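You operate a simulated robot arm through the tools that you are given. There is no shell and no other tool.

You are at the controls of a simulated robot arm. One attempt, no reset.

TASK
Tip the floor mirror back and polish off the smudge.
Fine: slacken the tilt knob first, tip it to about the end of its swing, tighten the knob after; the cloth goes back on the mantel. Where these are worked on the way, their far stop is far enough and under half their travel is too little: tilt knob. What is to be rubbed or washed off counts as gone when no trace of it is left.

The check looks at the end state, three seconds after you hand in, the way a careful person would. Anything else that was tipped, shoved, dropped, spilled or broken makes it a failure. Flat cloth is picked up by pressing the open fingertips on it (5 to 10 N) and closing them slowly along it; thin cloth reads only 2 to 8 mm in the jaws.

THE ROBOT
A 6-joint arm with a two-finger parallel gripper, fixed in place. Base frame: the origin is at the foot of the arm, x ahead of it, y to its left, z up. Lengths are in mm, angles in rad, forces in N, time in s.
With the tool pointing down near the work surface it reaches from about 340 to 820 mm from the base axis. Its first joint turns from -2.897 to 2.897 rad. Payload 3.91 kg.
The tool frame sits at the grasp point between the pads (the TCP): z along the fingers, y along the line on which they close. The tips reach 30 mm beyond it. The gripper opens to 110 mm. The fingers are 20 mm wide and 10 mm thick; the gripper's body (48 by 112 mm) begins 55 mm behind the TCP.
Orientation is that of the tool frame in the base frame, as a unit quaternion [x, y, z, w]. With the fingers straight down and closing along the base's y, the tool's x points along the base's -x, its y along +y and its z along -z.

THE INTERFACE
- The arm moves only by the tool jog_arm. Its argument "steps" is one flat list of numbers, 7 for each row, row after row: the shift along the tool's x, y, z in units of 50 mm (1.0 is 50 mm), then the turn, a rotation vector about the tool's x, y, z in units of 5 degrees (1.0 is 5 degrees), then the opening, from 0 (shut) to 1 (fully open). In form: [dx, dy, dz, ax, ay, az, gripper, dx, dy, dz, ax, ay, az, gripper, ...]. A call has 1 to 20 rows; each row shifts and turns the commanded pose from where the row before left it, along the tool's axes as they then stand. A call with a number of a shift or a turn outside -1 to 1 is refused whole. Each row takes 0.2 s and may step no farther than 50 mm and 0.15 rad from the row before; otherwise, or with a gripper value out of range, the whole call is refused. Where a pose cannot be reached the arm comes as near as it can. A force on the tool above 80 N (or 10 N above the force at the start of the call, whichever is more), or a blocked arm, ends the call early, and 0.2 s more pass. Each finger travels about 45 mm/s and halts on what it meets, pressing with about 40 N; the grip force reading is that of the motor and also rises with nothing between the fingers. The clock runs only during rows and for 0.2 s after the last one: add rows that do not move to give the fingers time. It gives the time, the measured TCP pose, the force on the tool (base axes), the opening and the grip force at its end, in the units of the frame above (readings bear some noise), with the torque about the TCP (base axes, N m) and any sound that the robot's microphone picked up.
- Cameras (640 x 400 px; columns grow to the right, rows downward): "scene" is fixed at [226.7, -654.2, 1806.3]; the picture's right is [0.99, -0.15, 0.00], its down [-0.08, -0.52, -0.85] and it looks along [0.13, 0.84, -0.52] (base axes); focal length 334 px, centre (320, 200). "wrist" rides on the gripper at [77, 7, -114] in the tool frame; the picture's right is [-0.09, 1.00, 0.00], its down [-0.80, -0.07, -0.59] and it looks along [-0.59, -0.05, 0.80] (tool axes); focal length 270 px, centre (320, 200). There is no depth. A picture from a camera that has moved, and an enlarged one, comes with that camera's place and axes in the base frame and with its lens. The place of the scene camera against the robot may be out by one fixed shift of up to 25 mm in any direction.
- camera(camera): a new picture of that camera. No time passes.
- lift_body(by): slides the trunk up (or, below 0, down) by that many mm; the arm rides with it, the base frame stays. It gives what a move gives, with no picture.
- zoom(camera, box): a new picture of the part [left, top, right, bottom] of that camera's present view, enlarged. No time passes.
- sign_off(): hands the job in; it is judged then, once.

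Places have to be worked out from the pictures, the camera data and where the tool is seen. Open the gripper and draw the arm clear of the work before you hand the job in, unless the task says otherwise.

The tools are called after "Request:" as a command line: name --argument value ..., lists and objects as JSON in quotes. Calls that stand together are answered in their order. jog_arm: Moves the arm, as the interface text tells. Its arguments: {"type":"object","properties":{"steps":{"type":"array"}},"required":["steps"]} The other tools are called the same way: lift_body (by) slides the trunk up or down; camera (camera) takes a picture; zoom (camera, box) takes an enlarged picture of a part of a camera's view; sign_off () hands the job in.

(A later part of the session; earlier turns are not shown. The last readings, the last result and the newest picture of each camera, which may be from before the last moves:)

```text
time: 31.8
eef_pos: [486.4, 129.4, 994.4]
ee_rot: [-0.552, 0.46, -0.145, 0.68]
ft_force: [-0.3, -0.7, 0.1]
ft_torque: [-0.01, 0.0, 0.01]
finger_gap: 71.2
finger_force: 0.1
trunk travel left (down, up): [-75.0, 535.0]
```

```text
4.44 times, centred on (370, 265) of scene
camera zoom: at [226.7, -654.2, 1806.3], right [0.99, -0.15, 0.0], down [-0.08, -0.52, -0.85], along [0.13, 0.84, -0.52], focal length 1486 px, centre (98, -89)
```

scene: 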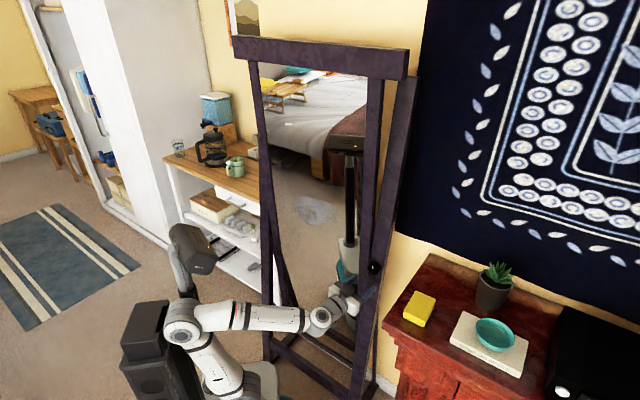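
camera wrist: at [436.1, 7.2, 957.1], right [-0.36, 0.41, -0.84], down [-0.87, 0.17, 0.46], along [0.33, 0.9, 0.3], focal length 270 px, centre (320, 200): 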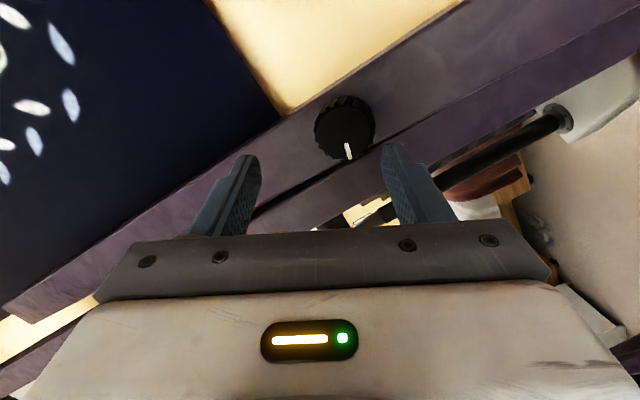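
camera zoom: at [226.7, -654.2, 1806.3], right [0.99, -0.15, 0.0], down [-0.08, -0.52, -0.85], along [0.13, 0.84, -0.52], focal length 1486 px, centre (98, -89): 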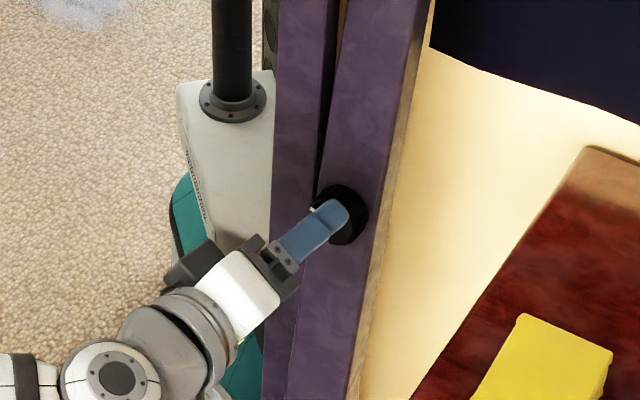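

Rolling the tool +100° at this standoff for the next bite.

Request:
jog_arm --steps '[0, 0, 0, 0, 0, 1, 0.6, 0, 0, 0, 0, 0, 1, 0.6, 0, 0, 0, 0, 0, 1, 0.6, 0, 0, 0, 0, 0, 1, 0.6, 0, 0, 0, 0, 0, 1, 0.6, 0, 0, 0, 0, 0, 1, 0.6, 0, 0, 0, 0, 0, 1, 0.6, 0, 0, 0, 0, 0, 1, 0.6, 0, 0, 0, 0, 0, 1, 0.6, 0, 0, 0, 0, 0, 1, 0.6, 0, 0, 0, 0, 0, 1, 0.6, 0, 0, 0, 0, 0, 1, 0.6, 0, 0, 0, 0, 0, 1, 0.6, 0, 0, 0, 0, 0, 1, 0.6, 0, 0, 0, 0, 0, 1, 0.6, 0, 0, 0, 0, 0, 1, 0.6, 0, 0, 0, 0, 0, 1, 0.6, 0, 0, 0, 0, 0, 1, 0.6, 0, 0, 0, 0, 0, 0, 0.6, 0, 0, 0, 0, 0, 0, 0.6]'

Request:
camera --camera "wrist"

Request:
camera --camera "scene"

```text
time: 36.0
eef_pos: [487.1, 131.1, 993.8]
ee_rot: [-0.065, 0.716, 0.378, 0.583]
ft_force: [0.7, 0.6, -0.4]
ft_torque: [0.0, -0.01, 0.02]
finger_gap: 66.2
finger_force: 0.0
trunk travel left (down, up): [-75.0, 535.0]
```

```text
taken
camera wrist: at [370.4, 91.5, 933.9], right [-0.5, 0.67, 0.54], down [-0.18, -0.7, 0.7], along [0.84, 0.25, 0.47], focal length 270 px, centre (320, 200)
```

wrist: 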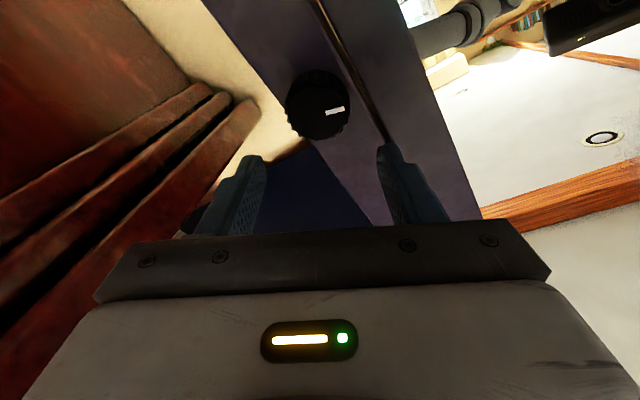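

```text
taken
```

scene: 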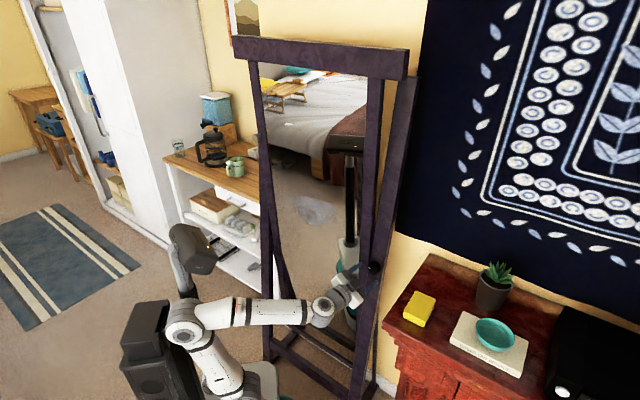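

No trouble in this direction. I'll roll another 45° so the next bite can be long.

Request:
jog_arm --steps '[0, 0, 0, 0, 0, 1, 0.6, 0, 0, 0, 0, 0, 1, 0.6, 0, 0, 0, 0, 0, 1, 0.6, 0, 0, 0, 0, 0, 1, 0.6, 0, 0, 0, 0, 0, 1, 0.6, 0, 0, 0, 0, 0, 1, 0.6, 0, 0, 0, 0, 0, 1, 0.6, 0, 0, 0, 0, 0, 1, 0.6, 0, 0, 0, 0, 0, 1, 0.6, 0, 0, 0, 0, 0, 0, 0.6, 0, 0, 0, 0, 0, 0, 0.6]'

Request:
camera --camera "wrist"

```text
time: 38.4
eef_pos: [487.0, 131.2, 994.0]
ee_rot: [0.215, 0.687, 0.571, 0.395]
ft_force: [-0.4, -0.4, -0.2]
ft_torque: [0.0, -0.02, -0.02]
finger_gap: 66.0
finger_force: 0.1
trunk travel left (down, up): [-75.0, 535.0]
```

```text
taken
camera wrist: at [350.5, 119.0, 982.6], right [-0.1, 0.19, 0.98], down [0.02, -0.98, 0.19], along [0.99, 0.04, 0.1], focal length 270 px, centre (320, 200)
```

wrist: 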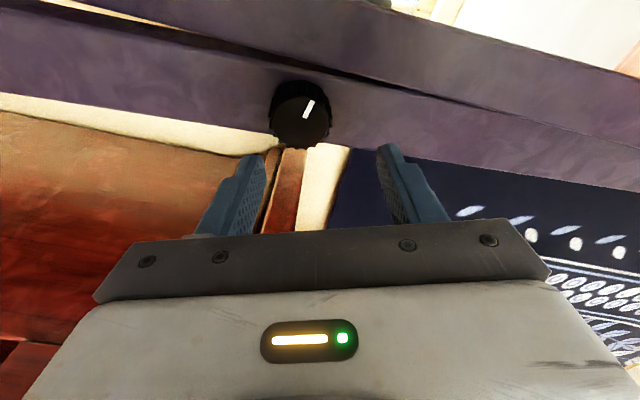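

I'll correct the 2° pitch and align to the knob axis, then check.

Request:
jog_arm --steps '[0, 0, 0, -0.4, 0, 0, 0.6, 0.27, -0.29, 0, 0, 0, 0, 0.6, 0, 0, 0.3, 0, 0, 0, 0.6, 0, 0, 0, 0, 0, 0, 0.6, 0, 0, 0, 0, 0, 0, 0.6]'

Request:
zoom --camera "wrist" --box '[240, 100, 400, 225]'

```text
time: 39.6
eef_pos: [492.2, 147.8, 975.3]
ee_rot: [0.208, 0.677, 0.584, 0.398]
ft_force: [0.0, 0.5, 0.2]
ft_torque: [0.04, 0.01, 0.02]
finger_gap: 65.9
finger_force: 0.1
trunk travel left (down, up): [-75.0, 535.0]
```

```text
3.20 times, centred on (320, 162) of wrist
camera zoom: at [357.2, 134.4, 960.2], right [-0.13, 0.16, 0.98], down [0.03, -0.99, 0.17], along [0.99, 0.05, 0.12], focal length 865 px, centre (320, 320)
```

zoom: 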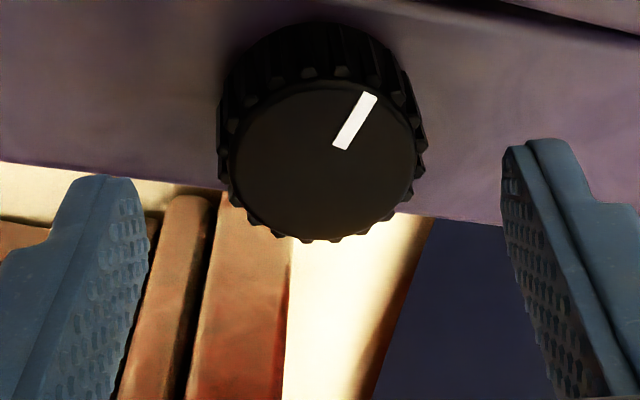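

Aligned. Advance 35 mm and close.

Request:
jog_arm --steps '[0, 0, 0.35, 0, 0, 0, 0.6, 0, 0, 0.35, 0, 0, 0, 0.6, 0, 0, 0, 0, 0, 0, 0.6, 0, 0, 0, 0, 0, 0, 0.5, 0, 0, 0, 0, 0, 0, 0.3, 0, 0, 0, 0, 0, 0, 0.3, 0, 0, 0, 0, 0, 0, 0.3]'

Request:
zoom --camera "wrist" --box '[240, 100, 400, 225]'

```text
time: 41.2
eef_pos: [520.8, 167.5, 975.0]
ee_rot: [0.208, 0.677, 0.583, 0.398]
ft_force: [-3.2, -3.2, -8.2]
ft_torque: [-0.37, 0.42, -0.11]
finger_gap: 40.7
finger_force: 44.7
trunk travel left (down, up): [-75.0, 535.0]
```

```text
3.20 times, centred on (320, 162) of wrist
camera zoom: at [385.3, 155.5, 960.1], right [-0.13, 0.17, 0.98], down [0.03, -0.98, 0.17], along [0.99, 0.05, 0.12], focal length 865 px, centre (320, 320)
```

zoom: 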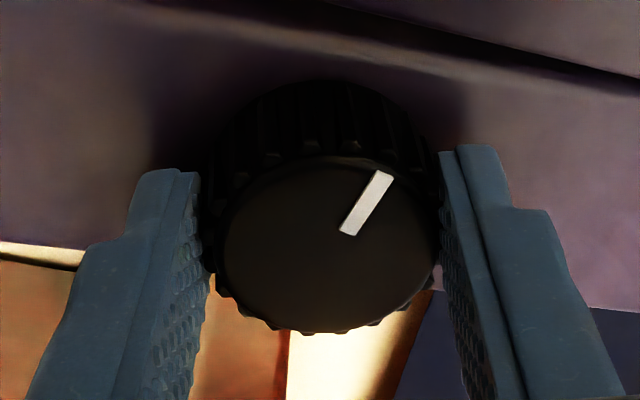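

Good grip. I'll turn counter-clockwise another 45°, watching for a stop.

Request:
jog_arm --steps '[0, -0.01, 0, 0, 0, -1, 0.25, 0, 0, 0, 0, 0, -1, 0.25, 0, 0, 0, 0, 0, -1, 0.25, 0, 0, 0, 0, 0, -1, 0.25, 0, 0, 0, 0, 0, -1, 0.25, 0, 0, 0, 0, 0, -1, 0.25, 0, 0, 0, 0, 0, -1, 0.25, 0, 0, 0, 0, 0, -1, 0.25, 0, 0, 0, 0, 0, -1, 0.25, 0, 0, 0, 0, 0, 0, 0.25]'

Request:
zoom --camera "wrist" --box '[240, 100, 400, 225]'

Request:
camera --camera "scene"

```text
time: 43.4
eef_pos: [521.4, 168.9, 976.1]
ee_rot: [-0.067, 0.704, 0.387, 0.592]
ft_force: [-2.0, -8.0, -4.3]
ft_torque: [0.28, -0.35, -0.26]
finger_gap: 40.2
finger_force: 45.4
trunk travel left (down, up): [-75.0, 535.0]
```

```text
3.20 times, centred on (320, 162) of wrist
camera zoom: at [406.5, 129.0, 911.9], right [-0.53, 0.66, 0.54], down [-0.19, -0.71, 0.68], along [0.83, 0.25, 0.5], focal length 865 px, centre (320, 320)
```

zoom: 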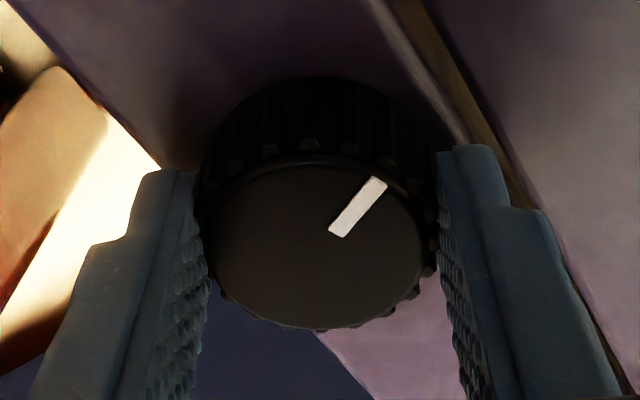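

```text
taken
```

scene: 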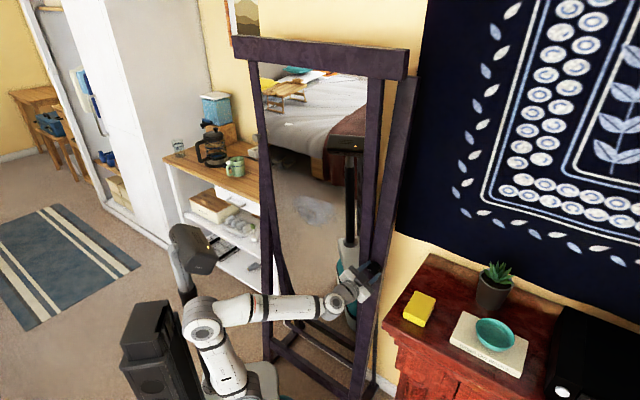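

Still no stop, about 95° turned in all. Continuing another 45°.

Request:
jog_arm --steps '[0, 0, 0, 0, 0, -1, 0.25, 0, 0, 0, 0, 0, -1, 0.25, 0, 0, 0, 0, 0, -1, 0.25, 0, 0, 0, 0, 0, -1, 0.25, 0, 0, 0, 0, 0, -1, 0.25, 0, 0, 0, 0, 0, -1, 0.25, 0, 0, 0, 0, 0, -1, 0.25, 0, 0, 0, 0, 0, -1, 0.25, 0, 0, 0, 0, 0, -1, 0.25, 0, 0, 0, 0, 0, 0, 0.25]'

Request:
zoom --camera "wrist" --box '[240, 100, 400, 225]'

```text
time: 45.6
eef_pos: [520.8, 168.6, 976.4]
ee_rot: [-0.331, 0.625, 0.132, 0.695]
ft_force: [-0.5, -4.7, -1.0]
ft_torque: [0.53, 0.37, 0.83]
finger_gap: 42.5
finger_force: 45.1
trunk travel left (down, up): [-75.0, 535.0]
```

```text
3.20 times, centred on (320, 162) of wrist
camera zoom: at [442.7, 84.0, 901.6], right [-0.61, 0.76, -0.21], down [-0.57, -0.24, 0.79], along [0.55, 0.6, 0.58], focal length 865 px, centre (320, 320)
```

zoom: 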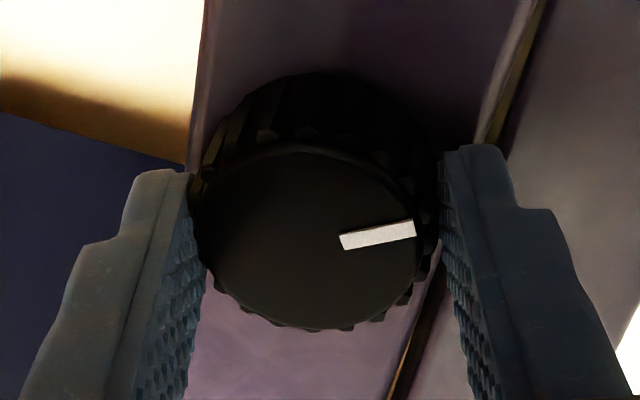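

The mark slipped between the fingers on this last turn, so the knob reached its stop at roughly 110° counter-clockwise: fully slack. I'll release, back off and look.

Request:
jog_arm --steps '[0, 0, 0, 0, 0, 0, 0.65, 0, 0, 0, 0, 0, 0, 0.65, 0, 0, -0.4, 0, 0, 0, 0.65, 0, 0, -0.4, 0, 0, 0, 0.65, 0, 0, -0.2, 0, 0, 0, 0.65, 0, 0, 0, 0, 0, 0, 0.65]'

Request:
camera --camera "wrist"

Request:
zoom --camera "scene" --box '[310, 220, 430, 310]'

Request:
camera --camera "scene"

```text
time: 47.0
eef_pos: [481.6, 138.0, 976.2]
ee_rot: [-0.332, 0.625, 0.131, 0.695]
ft_force: [1.1, 0.1, -0.3]
ft_torque: [0.02, -0.03, 0.0]
finger_gap: 71.5
finger_force: 0.0
trunk travel left (down, up): [-75.0, 535.0]
```

```text
taken
camera wrist: at [403.2, 53.1, 901.1], right [-0.61, 0.76, -0.21], down [-0.57, -0.24, 0.79], along [0.55, 0.6, 0.58], focal length 270 px, centre (320, 200)
```

wrist: 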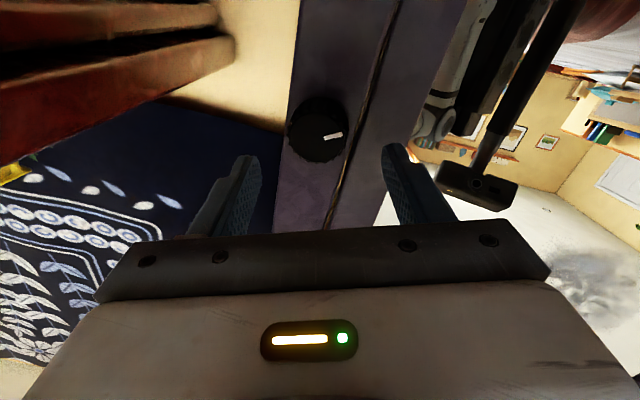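

```text
4.44 times, centred on (370, 265) of scene
camera zoom: at [226.7, -654.2, 1806.3], right [0.99, -0.15, 0.0], down [-0.08, -0.52, -0.85], along [0.13, 0.84, -0.52], focal length 1486 px, centre (98, -89)
```

zoom: 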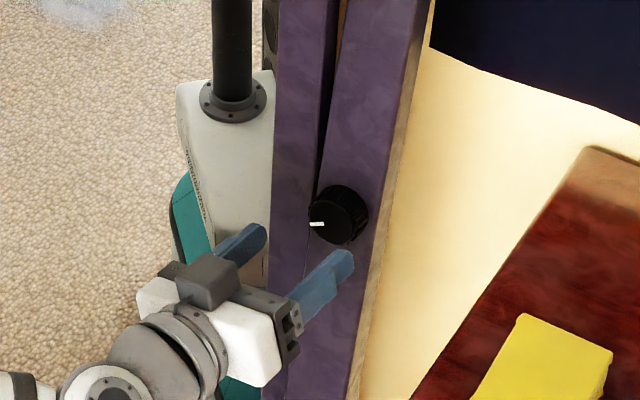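

```text
taken
```

scene: 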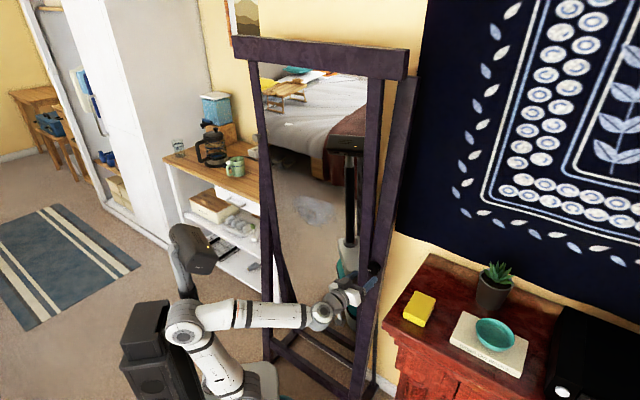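

The knob's mark now points to about 8–9 o'clock. I'll close the fingers, back off further and undo the roll, then raise the trunk to push the mirror's right frame member above the pivot.

Request:
jog_arm --steps '[0, 0, -0.4, 0, 0, 1, 0.3, 0, 0, -0.4, 0, 0, 1, 0, 0, 0, -0.4, 0, 0, 1, 0, 0, 0, 0, 0, 0, 0, 0, 0, 0, 0, 0, 0, 0, 0]'

```text
time: 48.4
eef_pos: [471.7, 98.5, 928.9]
ee_rot: [-0.23, 0.701, 0.244, 0.629]
ft_force: [-0.1, 0.4, -0.8]
ft_torque: [-0.03, 0.01, -0.02]
finger_gap: 0.0
finger_force: 37.5
trunk travel left (down, up): [-75.0, 535.0]
stopped in row 5: the arm was blocked; the commanded pose is now the measured one
```

The back-off stopped at the reach limit with tips about 26+ mm clear of where the frame will be. Raising the trunk 340 mm takes the fingers to z≈1270 along the fixed post, clear of the leaning frame.

Request:
lift_body --by 340

Request:
camera --camera "wrist"

Request:
camera --camera "scene"

```text
time: 51.7
eef_pos: [470.9, 98.7, 1268.6]
ee_rot: [-0.23, 0.7, 0.243, 0.631]
ft_force: [-0.9, 1.0, -0.3]
ft_torque: [-0.01, 0.0, 0.0]
finger_gap: 0.1
finger_force: 38.4
trunk travel left (down, up): [-415.0, 195.0]
```

```text
taken
camera wrist: at [371.5, 30.2, 1203.7], right [-0.62, 0.77, 0.14], down [-0.34, -0.42, 0.84], along [0.71, 0.48, 0.52], focal length 270 px, centre (320, 200)
```

wrist: 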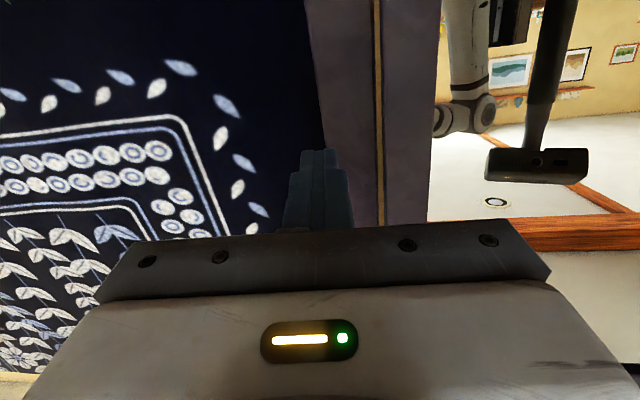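

```text
taken
```

scene: 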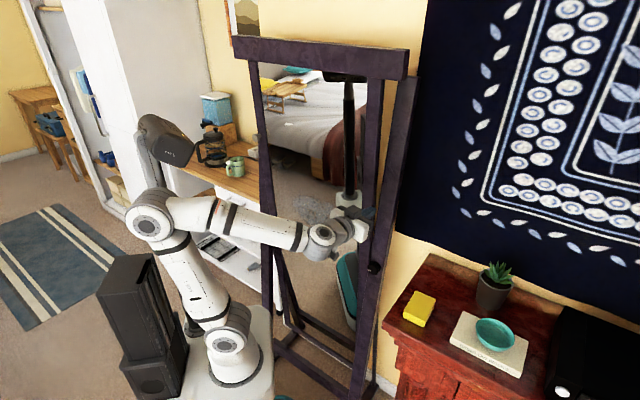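

The frame member lies about 70 mm to the left of the closed fingertips. I'll shift left onto its line with slight advance.

Request:
jog_arm --steps '[0, 0.35, 0.05, 0, 0, 0, 0, 0, 0.35, 0.05, 0, 0, 0, 0, 0, 0.35, 0.05, 0, -0.5, 0, 0, 0, 0.35, 0.05, 0, -0.5, 0, 0, 0, 0, 0, 0, 0, 0, 0]'

Request:
camera --camera "wrist"

Request:
zoom --camera "scene" --box '[290, 160, 450, 280]'

```text
time: 52.9
eef_pos: [433.4, 159.1, 1272.3]
ee_rot: [-0.219, 0.671, 0.254, 0.661]
ft_force: [0.4, 0.2, 0.4]
ft_torque: [0.0, 0.01, 0.0]
finger_gap: 0.0
finger_force: 37.9
trunk travel left (down, up): [-415.0, 195.0]
```

```text
taken
camera wrist: at [339.6, 95.3, 1196.2], right [-0.62, 0.77, 0.14], down [-0.39, -0.46, 0.8], along [0.68, 0.44, 0.59], focal length 270 px, centre (320, 200)
```

wrist: 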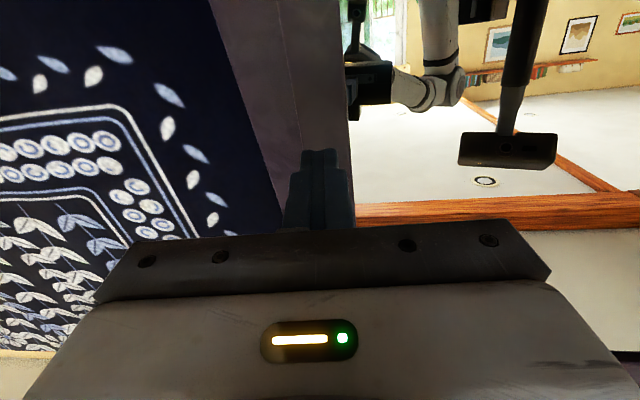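

```text
3.33 times, centred on (370, 220) of scene
camera zoom: at [226.7, -654.2, 1806.3], right [0.99, -0.15, 0.0], down [-0.08, -0.52, -0.85], along [0.13, 0.84, -0.52], focal length 1114 px, centre (153, 133)
```

zoom: 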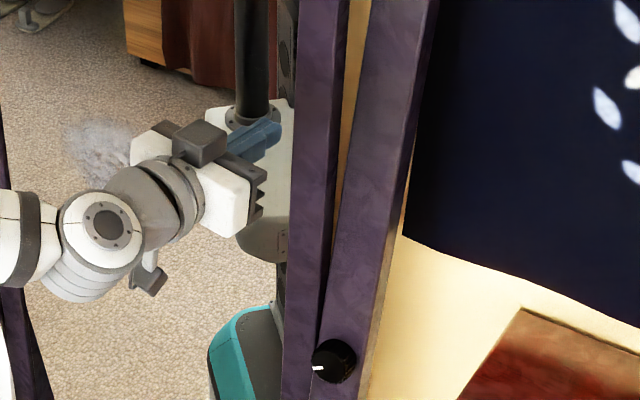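

Fingertips line up with the right frame member. I'll push forward in small steps and watch the force.

Request:
jog_arm --steps '[0, 0, 0.3, 0, 0, 0, 0, 0, 0, 0.3, 0, 0, 0, 0, 0, 0, 0.3, 0, 0, 0, 0, 0, 0, 0.3, 0, 0, 0, 0]'

Request:
camera --camera "scene"

Request:
camera --camera "wrist"

```text
time: 53.9
eef_pos: [480.6, 198.7, 1272.3]
ee_rot: [-0.22, 0.671, 0.254, 0.66]
ft_force: [0.2, 1.2, 0.3]
ft_torque: [-0.01, 0.01, -0.02]
finger_gap: 0.0
finger_force: 37.5
trunk travel left (down, up): [-415.0, 195.0]
```

```text
taken
```

scene: 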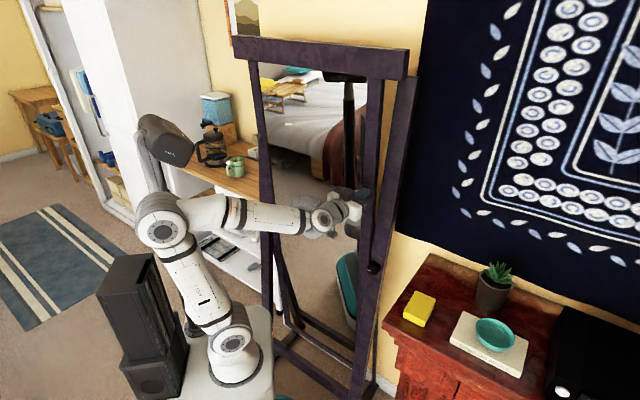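

```text
taken
camera wrist: at [386.0, 133.6, 1196.0], right [-0.62, 0.77, 0.14], down [-0.39, -0.46, 0.8], along [0.68, 0.44, 0.59], focal length 270 px, centre (320, 200)
```

wrist: 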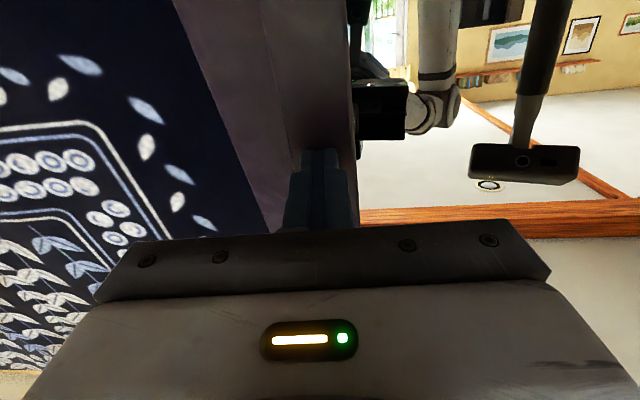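

No contact yet with tips at n≈532. Continuing to push in small steps.

Request:
jog_arm --steps '[0, 0, 0.25, 0, 0, 0, 0, 0, 0, 0.25, 0, 0, 0, 0, 0, 0, 0.25, 0, 0, 0, 0, 0, 0, 0.25, 0, 0, 0, 0]'

Request:
zoom --camera "scene" --box '[220, 20, 440, 300]'

Request:
camera --camera "wrist"

```text
time: 54.9
eef_pos: [520.0, 227.7, 1272.0]
ee_rot: [-0.219, 0.671, 0.253, 0.661]
ft_force: [0.1, -0.3, -1.1]
ft_torque: [-0.04, 0.0, 0.0]
finger_gap: 0.0
finger_force: 38.0
trunk travel left (down, up): [-415.0, 195.0]
```

```text
1.43 times, centred on (330, 160) of scene
camera zoom: at [226.7, -654.2, 1806.3], right [0.99, -0.15, 0.0], down [-0.08, -0.52, -0.85], along [0.13, 0.84, -0.52], focal length 478 px, centre (306, 257)
```

zoom: 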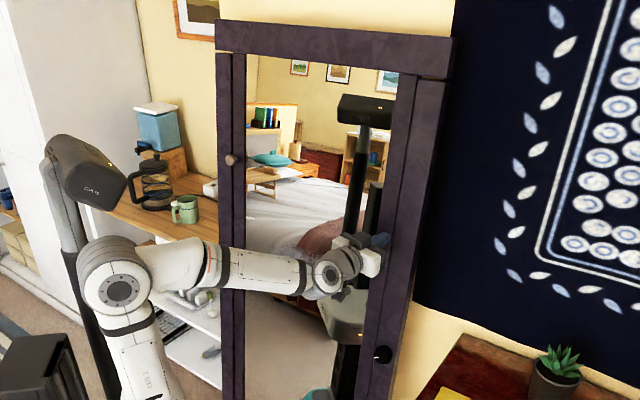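

```text
taken
camera wrist: at [425.7, 164.4, 1196.1], right [-0.62, 0.77, 0.14], down [-0.39, -0.46, 0.8], along [0.68, 0.44, 0.59], focal length 270 px, centre (320, 200)
```

wrist: 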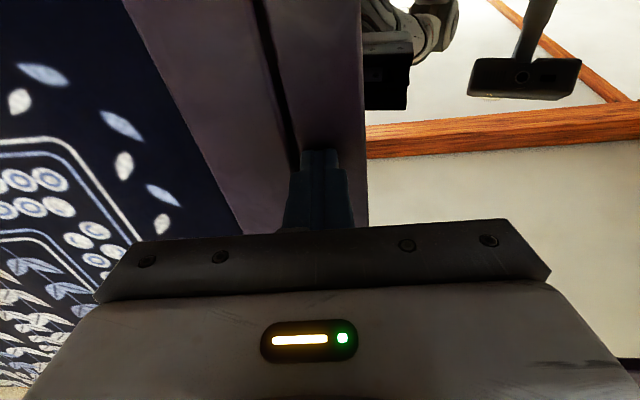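

The mirror is tipping back easily with almost no force. I'll keep pushing until it meets its end stop.

Request:
jog_arm --steps '[0, 0, 0.25, 0, 0, 0, 0, 0, 0, 0.25, 0, 0, 0, 0, 0, 0, 0.25, 0, 0, 0, 0, 0, 0, 0.25, 0, 0, 0, 0]'

Request:
zoom --camera "scene" --box '[220, 20, 440, 300]'

Request:
camera --camera "wrist"

```text
time: 55.5
eef_pos: [521.2, 229.3, 1273.9]
ee_rot: [-0.217, 0.673, 0.25, 0.662]
ft_force: [-55.4, -41.9, -0.1]
ft_torque: [-0.36, 0.51, 0.69]
finger_gap: 0.0
finger_force: 37.6
trunk travel left (down, up): [-415.0, 195.0]
stopped in row 2: the force on the tool passed its limit at 94 N (the readings are from after the stop); the commanded pose is now the measured one
```

```text
1.43 times, centred on (330, 160) of scene
camera zoom: at [226.7, -654.2, 1806.3], right [0.99, -0.15, 0.0], down [-0.08, -0.52, -0.85], along [0.13, 0.84, -0.52], focal length 478 px, centre (306, 257)
```

zoom: 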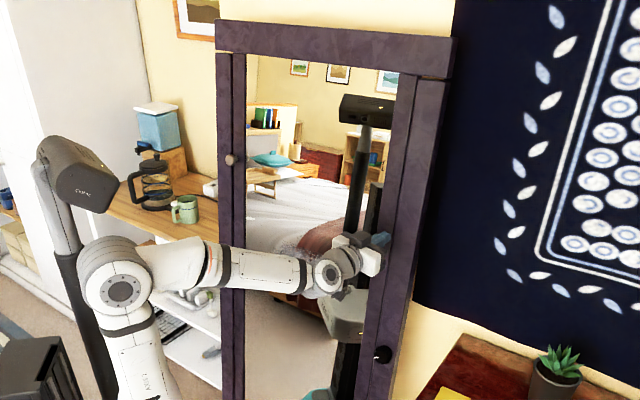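

```text
taken
camera wrist: at [426.2, 166.0, 1197.3], right [-0.62, 0.77, 0.14], down [-0.39, -0.46, 0.8], along [0.68, 0.44, 0.59], focal length 270 px, centre (320, 200)
```

wrist: 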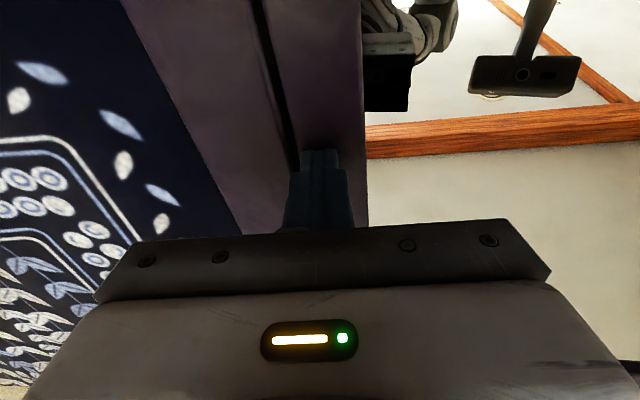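

The mirror stopped hard at 94 N: end of its swing. I'll retreat and check that it stays back.

Request:
jog_arm --steps '[0, 0, -0.2, 0, 0, 0, 0, 0, 0, -0.3, 0, 0, 0, 0, 0, 0, -0.4, 0, 0, 0, 0, 0, 0, -0.4, 0, 0, 0, 0, 0, 0, -0.4, 0, 0, 0, 0, 0, 0, 0, 0, 0, 0, 0]'

Request:
camera --camera "scene"

Request:
camera --camera "wrist"

```text
time: 56.9
eef_pos: [464.4, 182.4, 1267.0]
ee_rot: [-0.219, 0.676, 0.25, 0.658]
ft_force: [0.1, -0.1, -0.4]
ft_torque: [-0.02, 0.0, 0.02]
finger_gap: 0.0
finger_force: 37.9
trunk travel left (down, up): [-415.0, 195.0]
```

```text
taken
```

scene: 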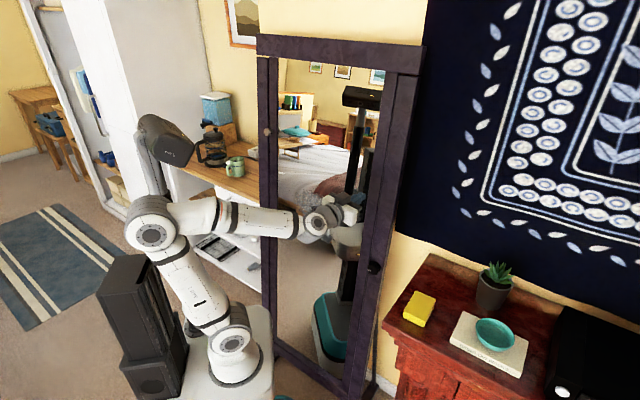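

```text
taken
camera wrist: at [368.7, 119.1, 1192.9], right [-0.62, 0.77, 0.14], down [-0.39, -0.45, 0.8], along [0.68, 0.44, 0.58], focal length 270 px, centre (320, 200)
```

wrist: 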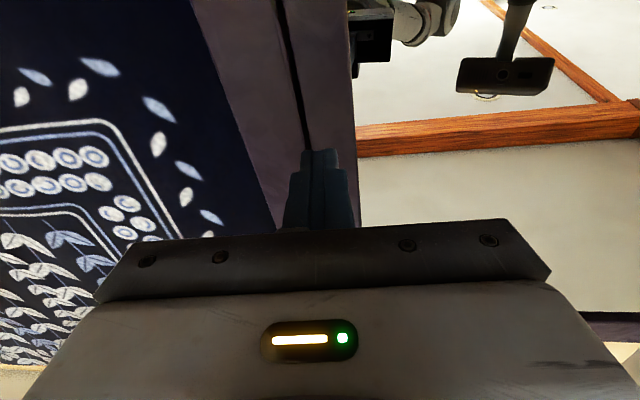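

The mirror stays tipped back. Now I return to the knob: shift right to its line, then lower the trunk 340 mm.

Request:
jog_arm --steps '[0, -0.46, 0, 0, 0, 0, 0.3, 0, -0.46, 0, 0, 0, 0, 0.6, 0, 0, 0, 0, 0, 0, 0.6, 0, 0, 0, 0, 0, 0, 0.6]'

Request:
lift_body --by -330

Request:
camera --camera "wrist"

```text
time: 57.9
eef_pos: [494.4, 148.5, 1264.8]
ee_rot: [-0.219, 0.676, 0.25, 0.658]
ft_force: [0.2, 0.3, -0.4]
ft_torque: [0.01, -0.02, -0.03]
finger_gap: 65.9
finger_force: 0.0
trunk travel left (down, up): [-415.0, 195.0]
```

```text
time: 61.1
eef_pos: [493.7, 149.7, 936.3]
ee_rot: [-0.22, 0.676, 0.25, 0.658]
ft_force: [0.2, 0.7, 0.3]
ft_torque: [0.0, 0.02, -0.02]
finger_gap: 66.1
finger_force: 0.0
trunk travel left (down, up): [-85.0, 525.0]
```

```text
taken
camera wrist: at [397.6, 85.2, 861.1], right [-0.62, 0.77, 0.14], down [-0.39, -0.45, 0.8], along [0.68, 0.44, 0.58], focal length 270 px, centre (320, 200)
```

wrist: 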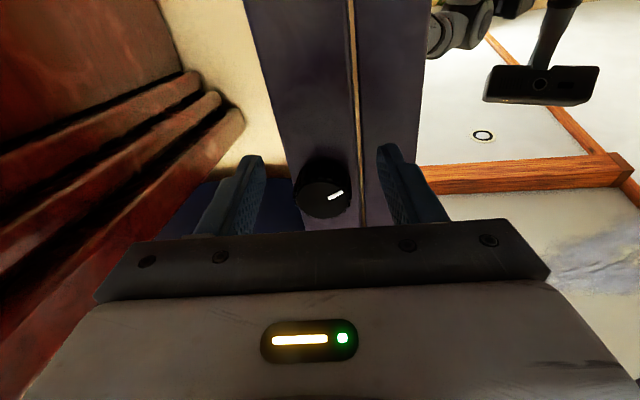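

I'll rise 40 mm and roll the tool −40° so the tightening turn (clockwise) can be made in one long bite.

Request:
jog_arm --steps '[-0.4, 0, -0.1, 0, 0, 0, 0.6, -0.4, 0, 0, 0, 0, 0, 0.6, 0, 0, 0, 0, 0, -1, 0.6, 0, 0, 0, 0, 0, -1, 0.6, 0, 0, 0, 0, 0, -1, 0.6, 0, 0, 0, 0, 0, -1, 0.6, 0, 0, 0, 0, 0, -1, 0.6, 0, 0, 0, 0, 0, -1, 0.6, 0, 0, 0, 0, 0, -1, 0.6, 0, 0, 0, 0, 0, -1, 0.6, 0, 0, 0, 0, 0, 0, 0.6, 0, 0, 0, 0, 0, 0, 0.6]'

Request:
camera --camera "wrist"

Request:
zoom --camera "wrist" --box '[240, 100, 400, 225]'

```text
time: 63.7
eef_pos: [491.0, 144.2, 975.0]
ee_rot: [-0.437, 0.56, 0.011, 0.704]
ft_force: [-0.8, 0.5, 0.1]
ft_torque: [-0.01, 0.01, 0.0]
finger_gap: 66.1
finger_force: 0.1
trunk travel left (down, up): [-85.0, 525.0]
```

```text
taken
camera wrist: at [427.4, 40.4, 912.2], right [-0.54, 0.66, -0.53], down [-0.73, -0.04, 0.69], along [0.43, 0.75, 0.5], focal length 270 px, centre (320, 200)
```

wrist: 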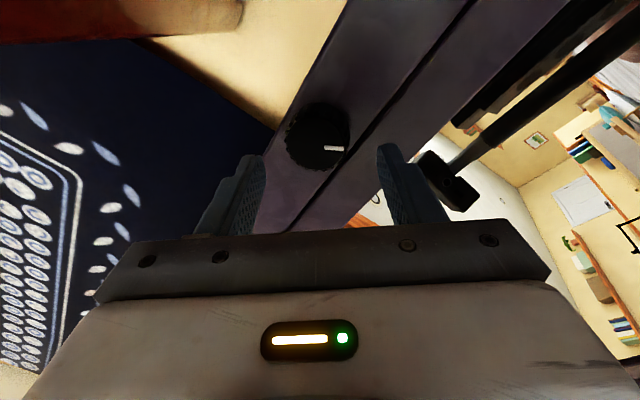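

```text
3.20 times, centred on (320, 162) of wrist
camera zoom: at [427.4, 40.4, 912.2], right [-0.54, 0.66, -0.53], down [-0.73, -0.04, 0.69], along [0.43, 0.75, 0.5], focal length 865 px, centre (320, 320)
```

zoom: 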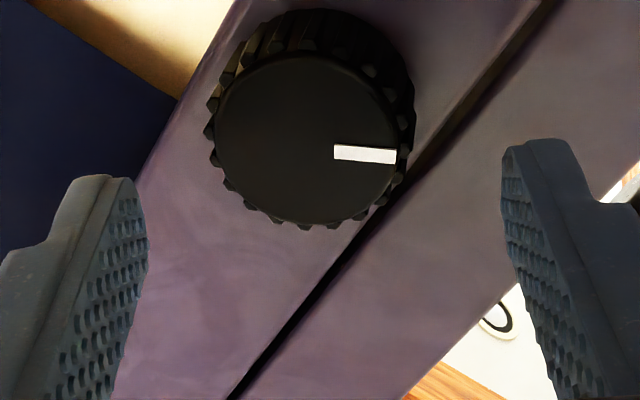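

Mark reads about 120° of slack. I'll centre (−1.5 mm along tool y), advance 38 mm and grip.

Request:
jog_arm --steps '[0, -0.03, 0.38, 0, 0, 0, 0.6, 0, 0, 0.38, 0, 0, 0, 0.6, 0, 0, 0, 0, 0, 0, 0.6, 0, 0, 0, 0, 0, 0, 0.5, 0, 0, 0, 0, 0, 0, 0.3, 0, 0, 0, 0, 0, 0, 0.25, 0, 0, 0, 0, 0, 0, 0.25]'

Request:
zoom --camera "wrist" --box '[240, 100, 400, 225]'

```text
time: 65.3
eef_pos: [520.5, 168.6, 976.7]
ee_rot: [-0.438, 0.561, 0.012, 0.703]
ft_force: [-7.0, 4.5, -7.2]
ft_torque: [-0.08, 0.22, 0.86]
finger_gap: 42.5
finger_force: 44.7
trunk travel left (down, up): [-85.0, 525.0]
```

```text
3.20 times, centred on (320, 162) of wrist
camera zoom: at [457.8, 64.0, 912.9], right [-0.54, 0.66, -0.53], down [-0.73, -0.04, 0.69], along [0.43, 0.75, 0.49], focal length 865 px, centre (320, 320)
```

zoom: 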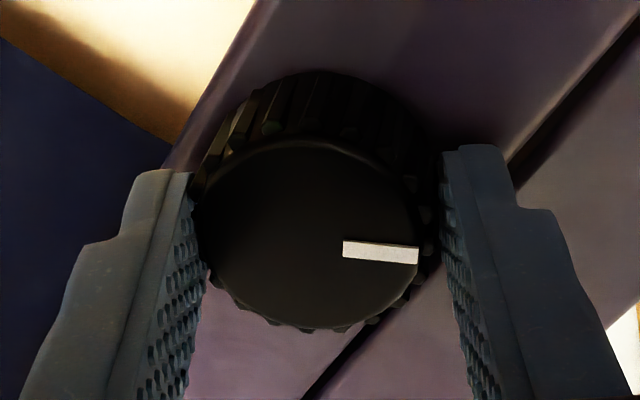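

Gripped. Turning clockwise 60°.

Request:
jog_arm --steps '[0, 0, 0, 0, 0, 1, 0.25, 0, 0, 0, 0, 0, 1, 0.25, 0, 0, 0, 0, 0, 1, 0.25, 0, 0, 0, 0, 0, 1, 0.25, 0, 0, 0, 0, 0, 1, 0.25, 0, 0, 0, 0, 0, 1, 0.25, 0, 0, 0, 0, 0, 1, 0.25, 0, 0, 0, 0, 0, 1, 0.25, 0, 0, 0, 0, 0, 1, 0.25, 0, 0, 0, 0, 0, 1, 0.25, 0, 0, 0, 0, 0, 1, 0.25, 0, 0, 0, 0, 0, 1, 0.25, 0, 0, 0, 0, 0, 0, 0.25]'

Request:
zoom --camera "wrist" --box '[240, 100, 400, 225]'

```text
time: 68.1
eef_pos: [520.6, 167.4, 977.2]
ee_rot: [-0.098, 0.703, 0.361, 0.605]
ft_force: [-5.5, -3.7, 1.8]
ft_torque: [-0.03, 0.05, 0.11]
finger_gap: 40.3
finger_force: 44.9
trunk travel left (down, up): [-85.0, 525.0]
```

```text
3.20 times, centred on (320, 162) of wrist
camera zoom: at [409.3, 123.2, 910.9], right [-0.55, 0.69, 0.47], down [-0.22, -0.66, 0.71], along [0.8, 0.29, 0.52], focal length 865 px, centre (320, 320)
```

zoom: 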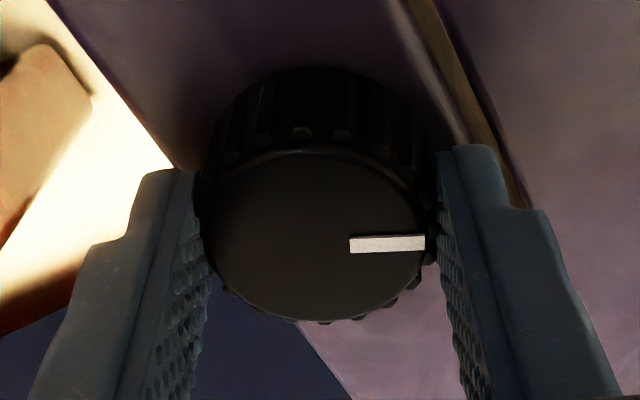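

Turning well with the tool. Another 60° clockwise towards the tight stop.

Request:
jog_arm --steps '[0, 0, 0, 0, 0, 1, 0.25, 0, 0, 0, 0, 0, 1, 0.25, 0, 0, 0, 0, 0, 1, 0.25, 0, 0, 0, 0, 0, 1, 0.25, 0, 0, 0, 0, 0, 1, 0.25, 0, 0, 0, 0, 0, 1, 0.25, 0, 0, 0, 0, 0, 1, 0.25, 0, 0, 0, 0, 0, 1, 0.25, 0, 0, 0, 0, 0, 1, 0.25, 0, 0, 0, 0, 0, 1, 0.25, 0, 0, 0, 0, 0, 1, 0.25, 0, 0, 0, 0, 0, 1, 0.25, 0, 0, 0, 0, 0, 0, 0.25]'

Request:
zoom --camera "wrist" --box '[240, 100, 400, 225]'

```text
time: 70.9
eef_pos: [521.7, 166.6, 975.5]
ee_rot: [0.268, 0.659, 0.614, 0.343]
ft_force: [-9.3, -13.7, -8.2]
ft_torque: [-0.78, 0.65, -1.24]
finger_gap: 40.6
finger_force: 45.7
trunk travel left (down, up): [-85.0, 525.0]
```

```text
3.20 times, centred on (320, 162) of wrist
camera zoom: at [384.7, 155.0, 975.1], right [-0.01, 0.03, 1.0], down [0.04, -1.0, 0.03], along [1.0, 0.04, 0.01], focal length 865 px, centre (320, 320)
```

zoom: 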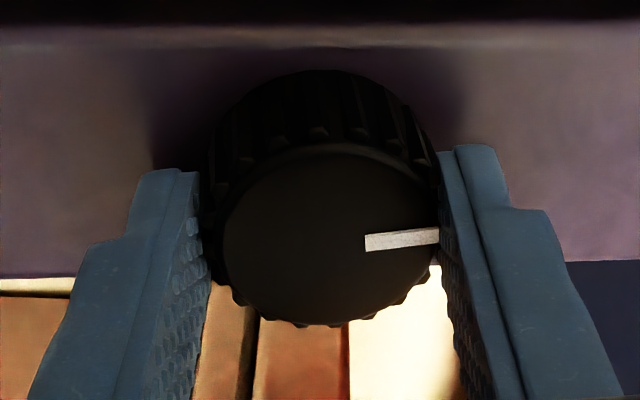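

The mark is within ~10° of its original place. A last 20° to bring it firmly to the stop.

Request:
jog_arm --steps '[0, 0, 0, 0, 0, 1, 0.25, 0, 0, 0, 0, 0, 1, 0.25, 0, 0, 0, 0, 0, 1, 0.25, 0, 0, 0, 0, 0, 1, 0.25, 0, 0, 0, 0, 0, 0, 0.25]'

Request:
zoom --camera "wrist" --box '[240, 100, 400, 225]'

```text
time: 72.1
eef_pos: [522.2, 167.7, 975.6]
ee_rot: [0.378, 0.602, 0.664, 0.23]
ft_force: [-9.0, -6.5, -13.7]
ft_torque: [-1.18, 0.47, 0.13]
finger_gap: 42.1
finger_force: 45.4
trunk travel left (down, up): [-85.0, 525.0]
```

```text
3.20 times, centred on (320, 162) of wrist
camera zoom: at [387.5, 152.9, 1001.3], right [0.2, -0.23, 0.95], down [0.02, -0.97, -0.24], along [0.98, 0.06, -0.19], focal length 865 px, centre (320, 320)
```

zoom: 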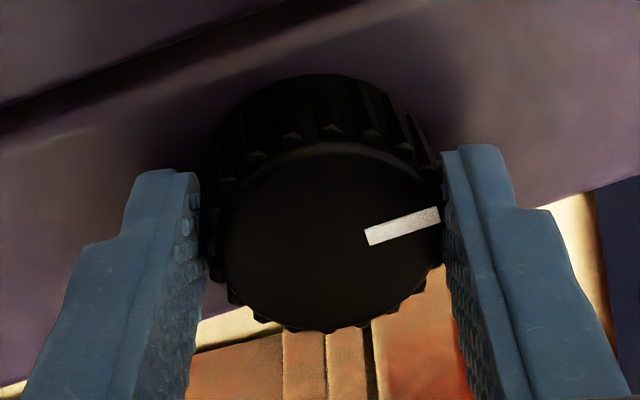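

It slipped against the tight stop at the same torque as before, mark back at 12 o'clock. Releasing and backing off to check.

Request:
jog_arm --steps '[0, 0, 0, 0, 0, 0, 0.65, 0, 0, 0, 0, 0, 0, 0.65, 0, 0, -0.4, 0, 0, 0, 0.65, 0, 0, -0.4, 0, 0, 0, 0.65, 0, 0, 0, 0, 0, 0, 0.65]'

Request:
zoom --camera "scene" --box '[310, 220, 430, 310]'

Request:
camera --camera "wrist"

```text
time: 73.3
eef_pos: [490.1, 142.7, 977.3]
ee_rot: [0.377, 0.602, 0.665, 0.23]
ft_force: [0.4, 0.3, -0.1]
ft_torque: [0.0, 0.01, 0.0]
finger_gap: 71.5
finger_force: 0.0
trunk travel left (down, up): [-85.0, 525.0]
```

```text
4.44 times, centred on (370, 265) of scene
camera zoom: at [226.7, -654.2, 1806.3], right [0.99, -0.15, 0.0], down [-0.08, -0.52, -0.85], along [0.13, 0.84, -0.52], focal length 1486 px, centre (98, -89)
```

zoom: 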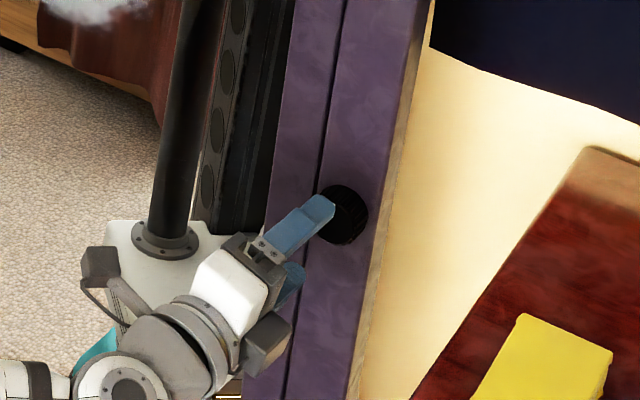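

```text
taken
camera wrist: at [355.7, 127.9, 1002.8], right [0.2, -0.23, 0.95], down [0.02, -0.97, -0.24], along [0.98, 0.06, -0.19], focal length 270 px, centre (320, 200)
```

wrist: 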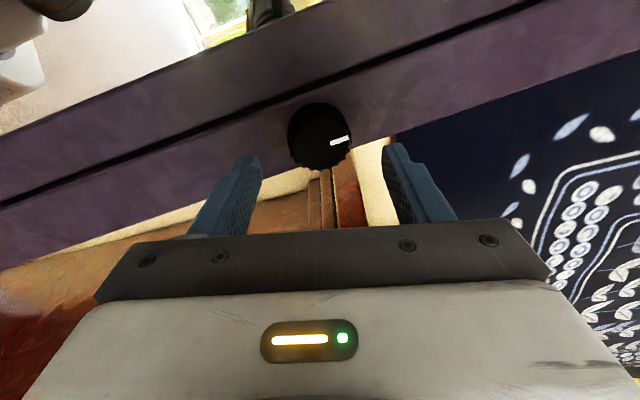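

The knob's mark is aligned up the post again: tight. Now for the cloth: I'll roll the tool back by 100° here in the clear.

Request:
jog_arm --steps '[0, 0, 0, 0, 0, -1, 0.65, 0, 0, 0, 0, 0, -1, 0.65, 0, 0, 0, 0, 0, -1, 0.65, 0, 0, 0, 0, 0, -1, 0.65, 0, 0, 0, 0, 0, -1, 0.65, 0, 0, 0, 0, 0, -1, 0.65, 0, 0, 0, 0, 0, -1, 0.65, 0, 0, 0, 0, 0, -1, 0.65, 0, 0, 0, 0, 0, -1, 0.65, 0, 0, 0, 0, 0, -1, 0.65, 0, 0, 0, 0, 0, -1, 0.65, 0, 0, 0, 0, 0, -1, 0.65, 0, 0, 0, 0, 0, -1, 0.65, 0, 0, 0, 0, 0, -1, 0.65, 0, 0, 0, 0, 0, -1, 0.65, 0, 0, 0, 0, 0, -1, 0.65, 0, 0, 0, 0, 0, -1, 0.65, 0, 0, 0, 0, 0, -1, 0.65, 0, 0, 0, 0, 0, -1, 0.65, 0, 0, 0, 0, 0, -1, 0.65]'

Request:
lift_body --by 240

Request:
camera --camera "wrist"

Request:
camera --camera "scene"

```text
time: 77.5
eef_pos: [489.6, 143.0, 977.6]
ee_rot: [-0.221, 0.675, 0.251, 0.658]
ft_force: [0.1, 0.9, 0.3]
ft_torque: [-0.03, -0.02, 0.0]
finger_gap: 71.4
finger_force: 0.0
trunk travel left (down, up): [-85.0, 525.0]
```

```text
time: 80.0
eef_pos: [490.4, 142.5, 1216.8]
ee_rot: [-0.219, 0.676, 0.25, 0.658]
ft_force: [0.5, 0.6, -0.2]
ft_torque: [0.0, 0.0, -0.02]
finger_gap: 71.3
finger_force: 0.0
trunk travel left (down, up): [-325.0, 285.0]
```

```text
taken
camera wrist: at [394.6, 78.7, 1141.9], right [-0.62, 0.77, 0.14], down [-0.39, -0.45, 0.8], along [0.68, 0.44, 0.58], focal length 270 px, centre (320, 200)
```

wrist: 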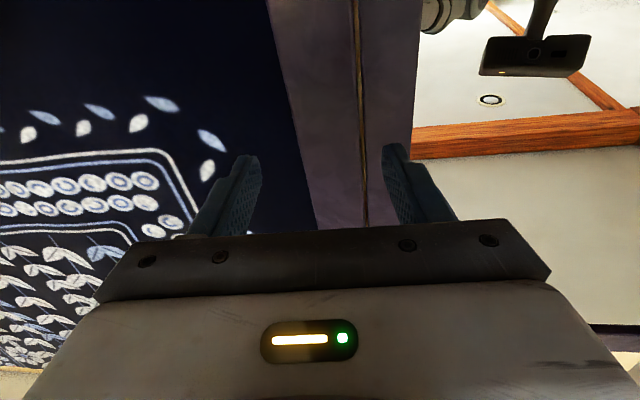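

```text
taken
```

scene: 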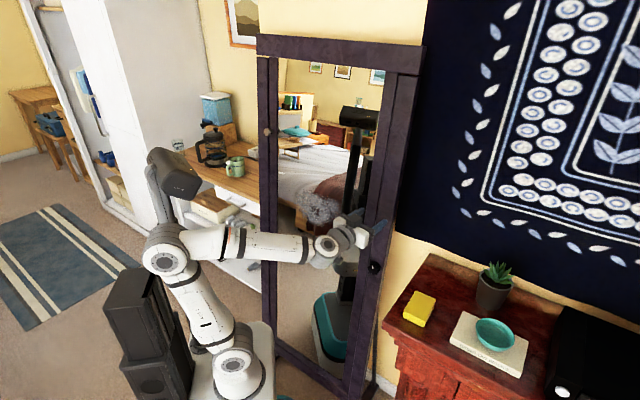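

Both are tipped and clear. Now I'll pitch the tool to point down while sliding right towards the mantel and descending gently.

Request:
jog_arm --steps '[0.16, -0.15, 0, 0, 1, 0, 0.65, 0.159, -0.15, 0.014, 0, 1, 0, 0.65, 0.158, -0.15, 0.028, 0, 1, 0, 0.65, 0.155, -0.15, 0.041, 0, 1, 0, 0.65, 0.15, -0.15, 0.055, 0, 1, 0, 0.65, 0.145, -0.15, 0.068, 0, 1, 0, 0.65, 0.139, -0.15, 0.08, 0, 1, 0, 0.65, 0.131, -0.15, 0.092, 0, 1, 0, 0.65, 0.123, -0.15, 0.103, 0, 1, 0, 0.65, 0.113, -0.15, 0.113, 0, 1, 0, 0.65, 0.103, -0.15, 0.123, 0, 1, 0, 0.65, 0.092, -0.15, 0.131, 0, 1, 0, 0.65, 0.08, -0.15, 0.139, 0, 1, 0, 0.65, 0.068, -0.15, 0.145, 0, 1, 0, 0.65, 0.055, -0.15, 0.15, 0, 1, 0, 0.65, 0.041, -0.15, 0.155, 0, 1, 0, 0.65, 0.028, -0.15, 0.158, 0, 1, 0, 0.65, 0.014, -0.15, 0.159, 0, 1, 0, 0.65, 0, 0, 0, 0, 0, 0, 0.65]'

Request:
camera --camera "wrist"

Request:
camera --camera "scene"

```text
time: 84.0
eef_pos: [569.4, 43.7, 1066.1]
ee_rot: [-0.333, 0.943, 0.023, -0.013]
ft_force: [0.7, 0.0, -0.1]
ft_torque: [0.01, 0.02, -0.02]
finger_gap: 71.4
finger_force: 0.0
trunk travel left (down, up): [-325.0, 285.0]
```

```text
taken
camera wrist: at [510.7, -4.0, 1181.8], right [-0.56, 0.83, 0.05], down [0.69, 0.43, 0.58], along [0.46, 0.36, -0.81], focal length 270 px, centre (320, 200)
```

wrist: 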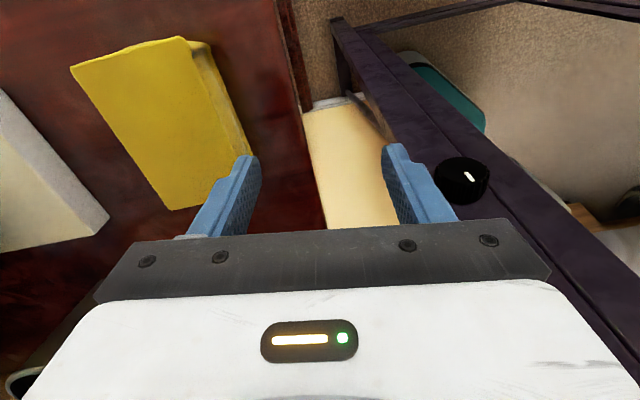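

```text
taken
```

scene: 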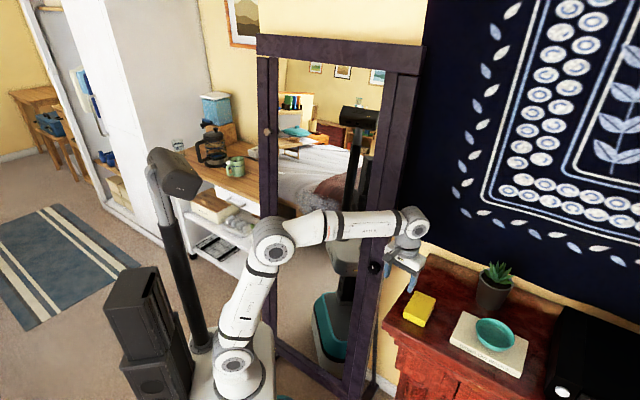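

The yellow folded cloth is in view below-left of the fingers. Zooming to measure it.

Request:
zoom --camera "wrist" --box '[40, 10, 280, 230]'

Request:
zoom --camera "scene" --box '[380, 250, 540, 380]'

```text
1.82 times, centred on (160, 120) of wrist
camera zoom: at [510.7, -4.0, 1181.8], right [-0.56, 0.83, 0.05], down [0.69, 0.43, 0.58], along [0.46, 0.36, -0.81], focal length 491 px, centre (611, 346)
```

zoom: 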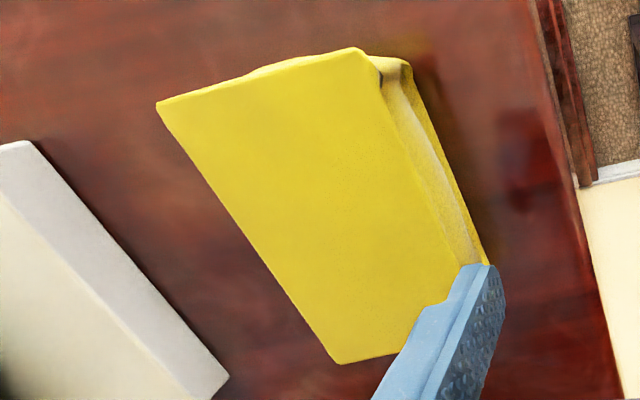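

```text
3.08 times, centred on (460, 315) of scene
camera zoom: at [226.7, -654.2, 1806.3], right [0.99, -0.15, 0.0], down [-0.08, -0.52, -0.85], along [0.13, 0.84, -0.52], focal length 1028 px, centre (-111, -154)
```

zoom: 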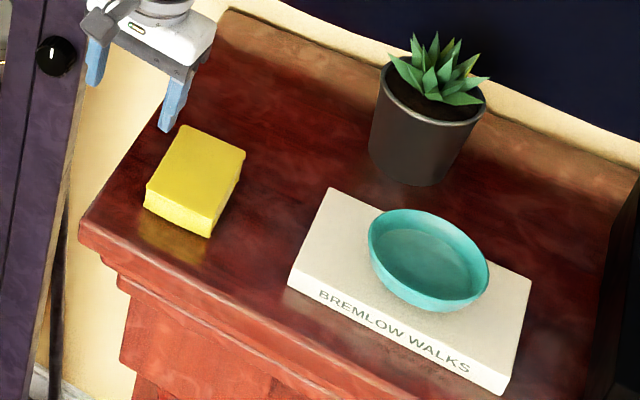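

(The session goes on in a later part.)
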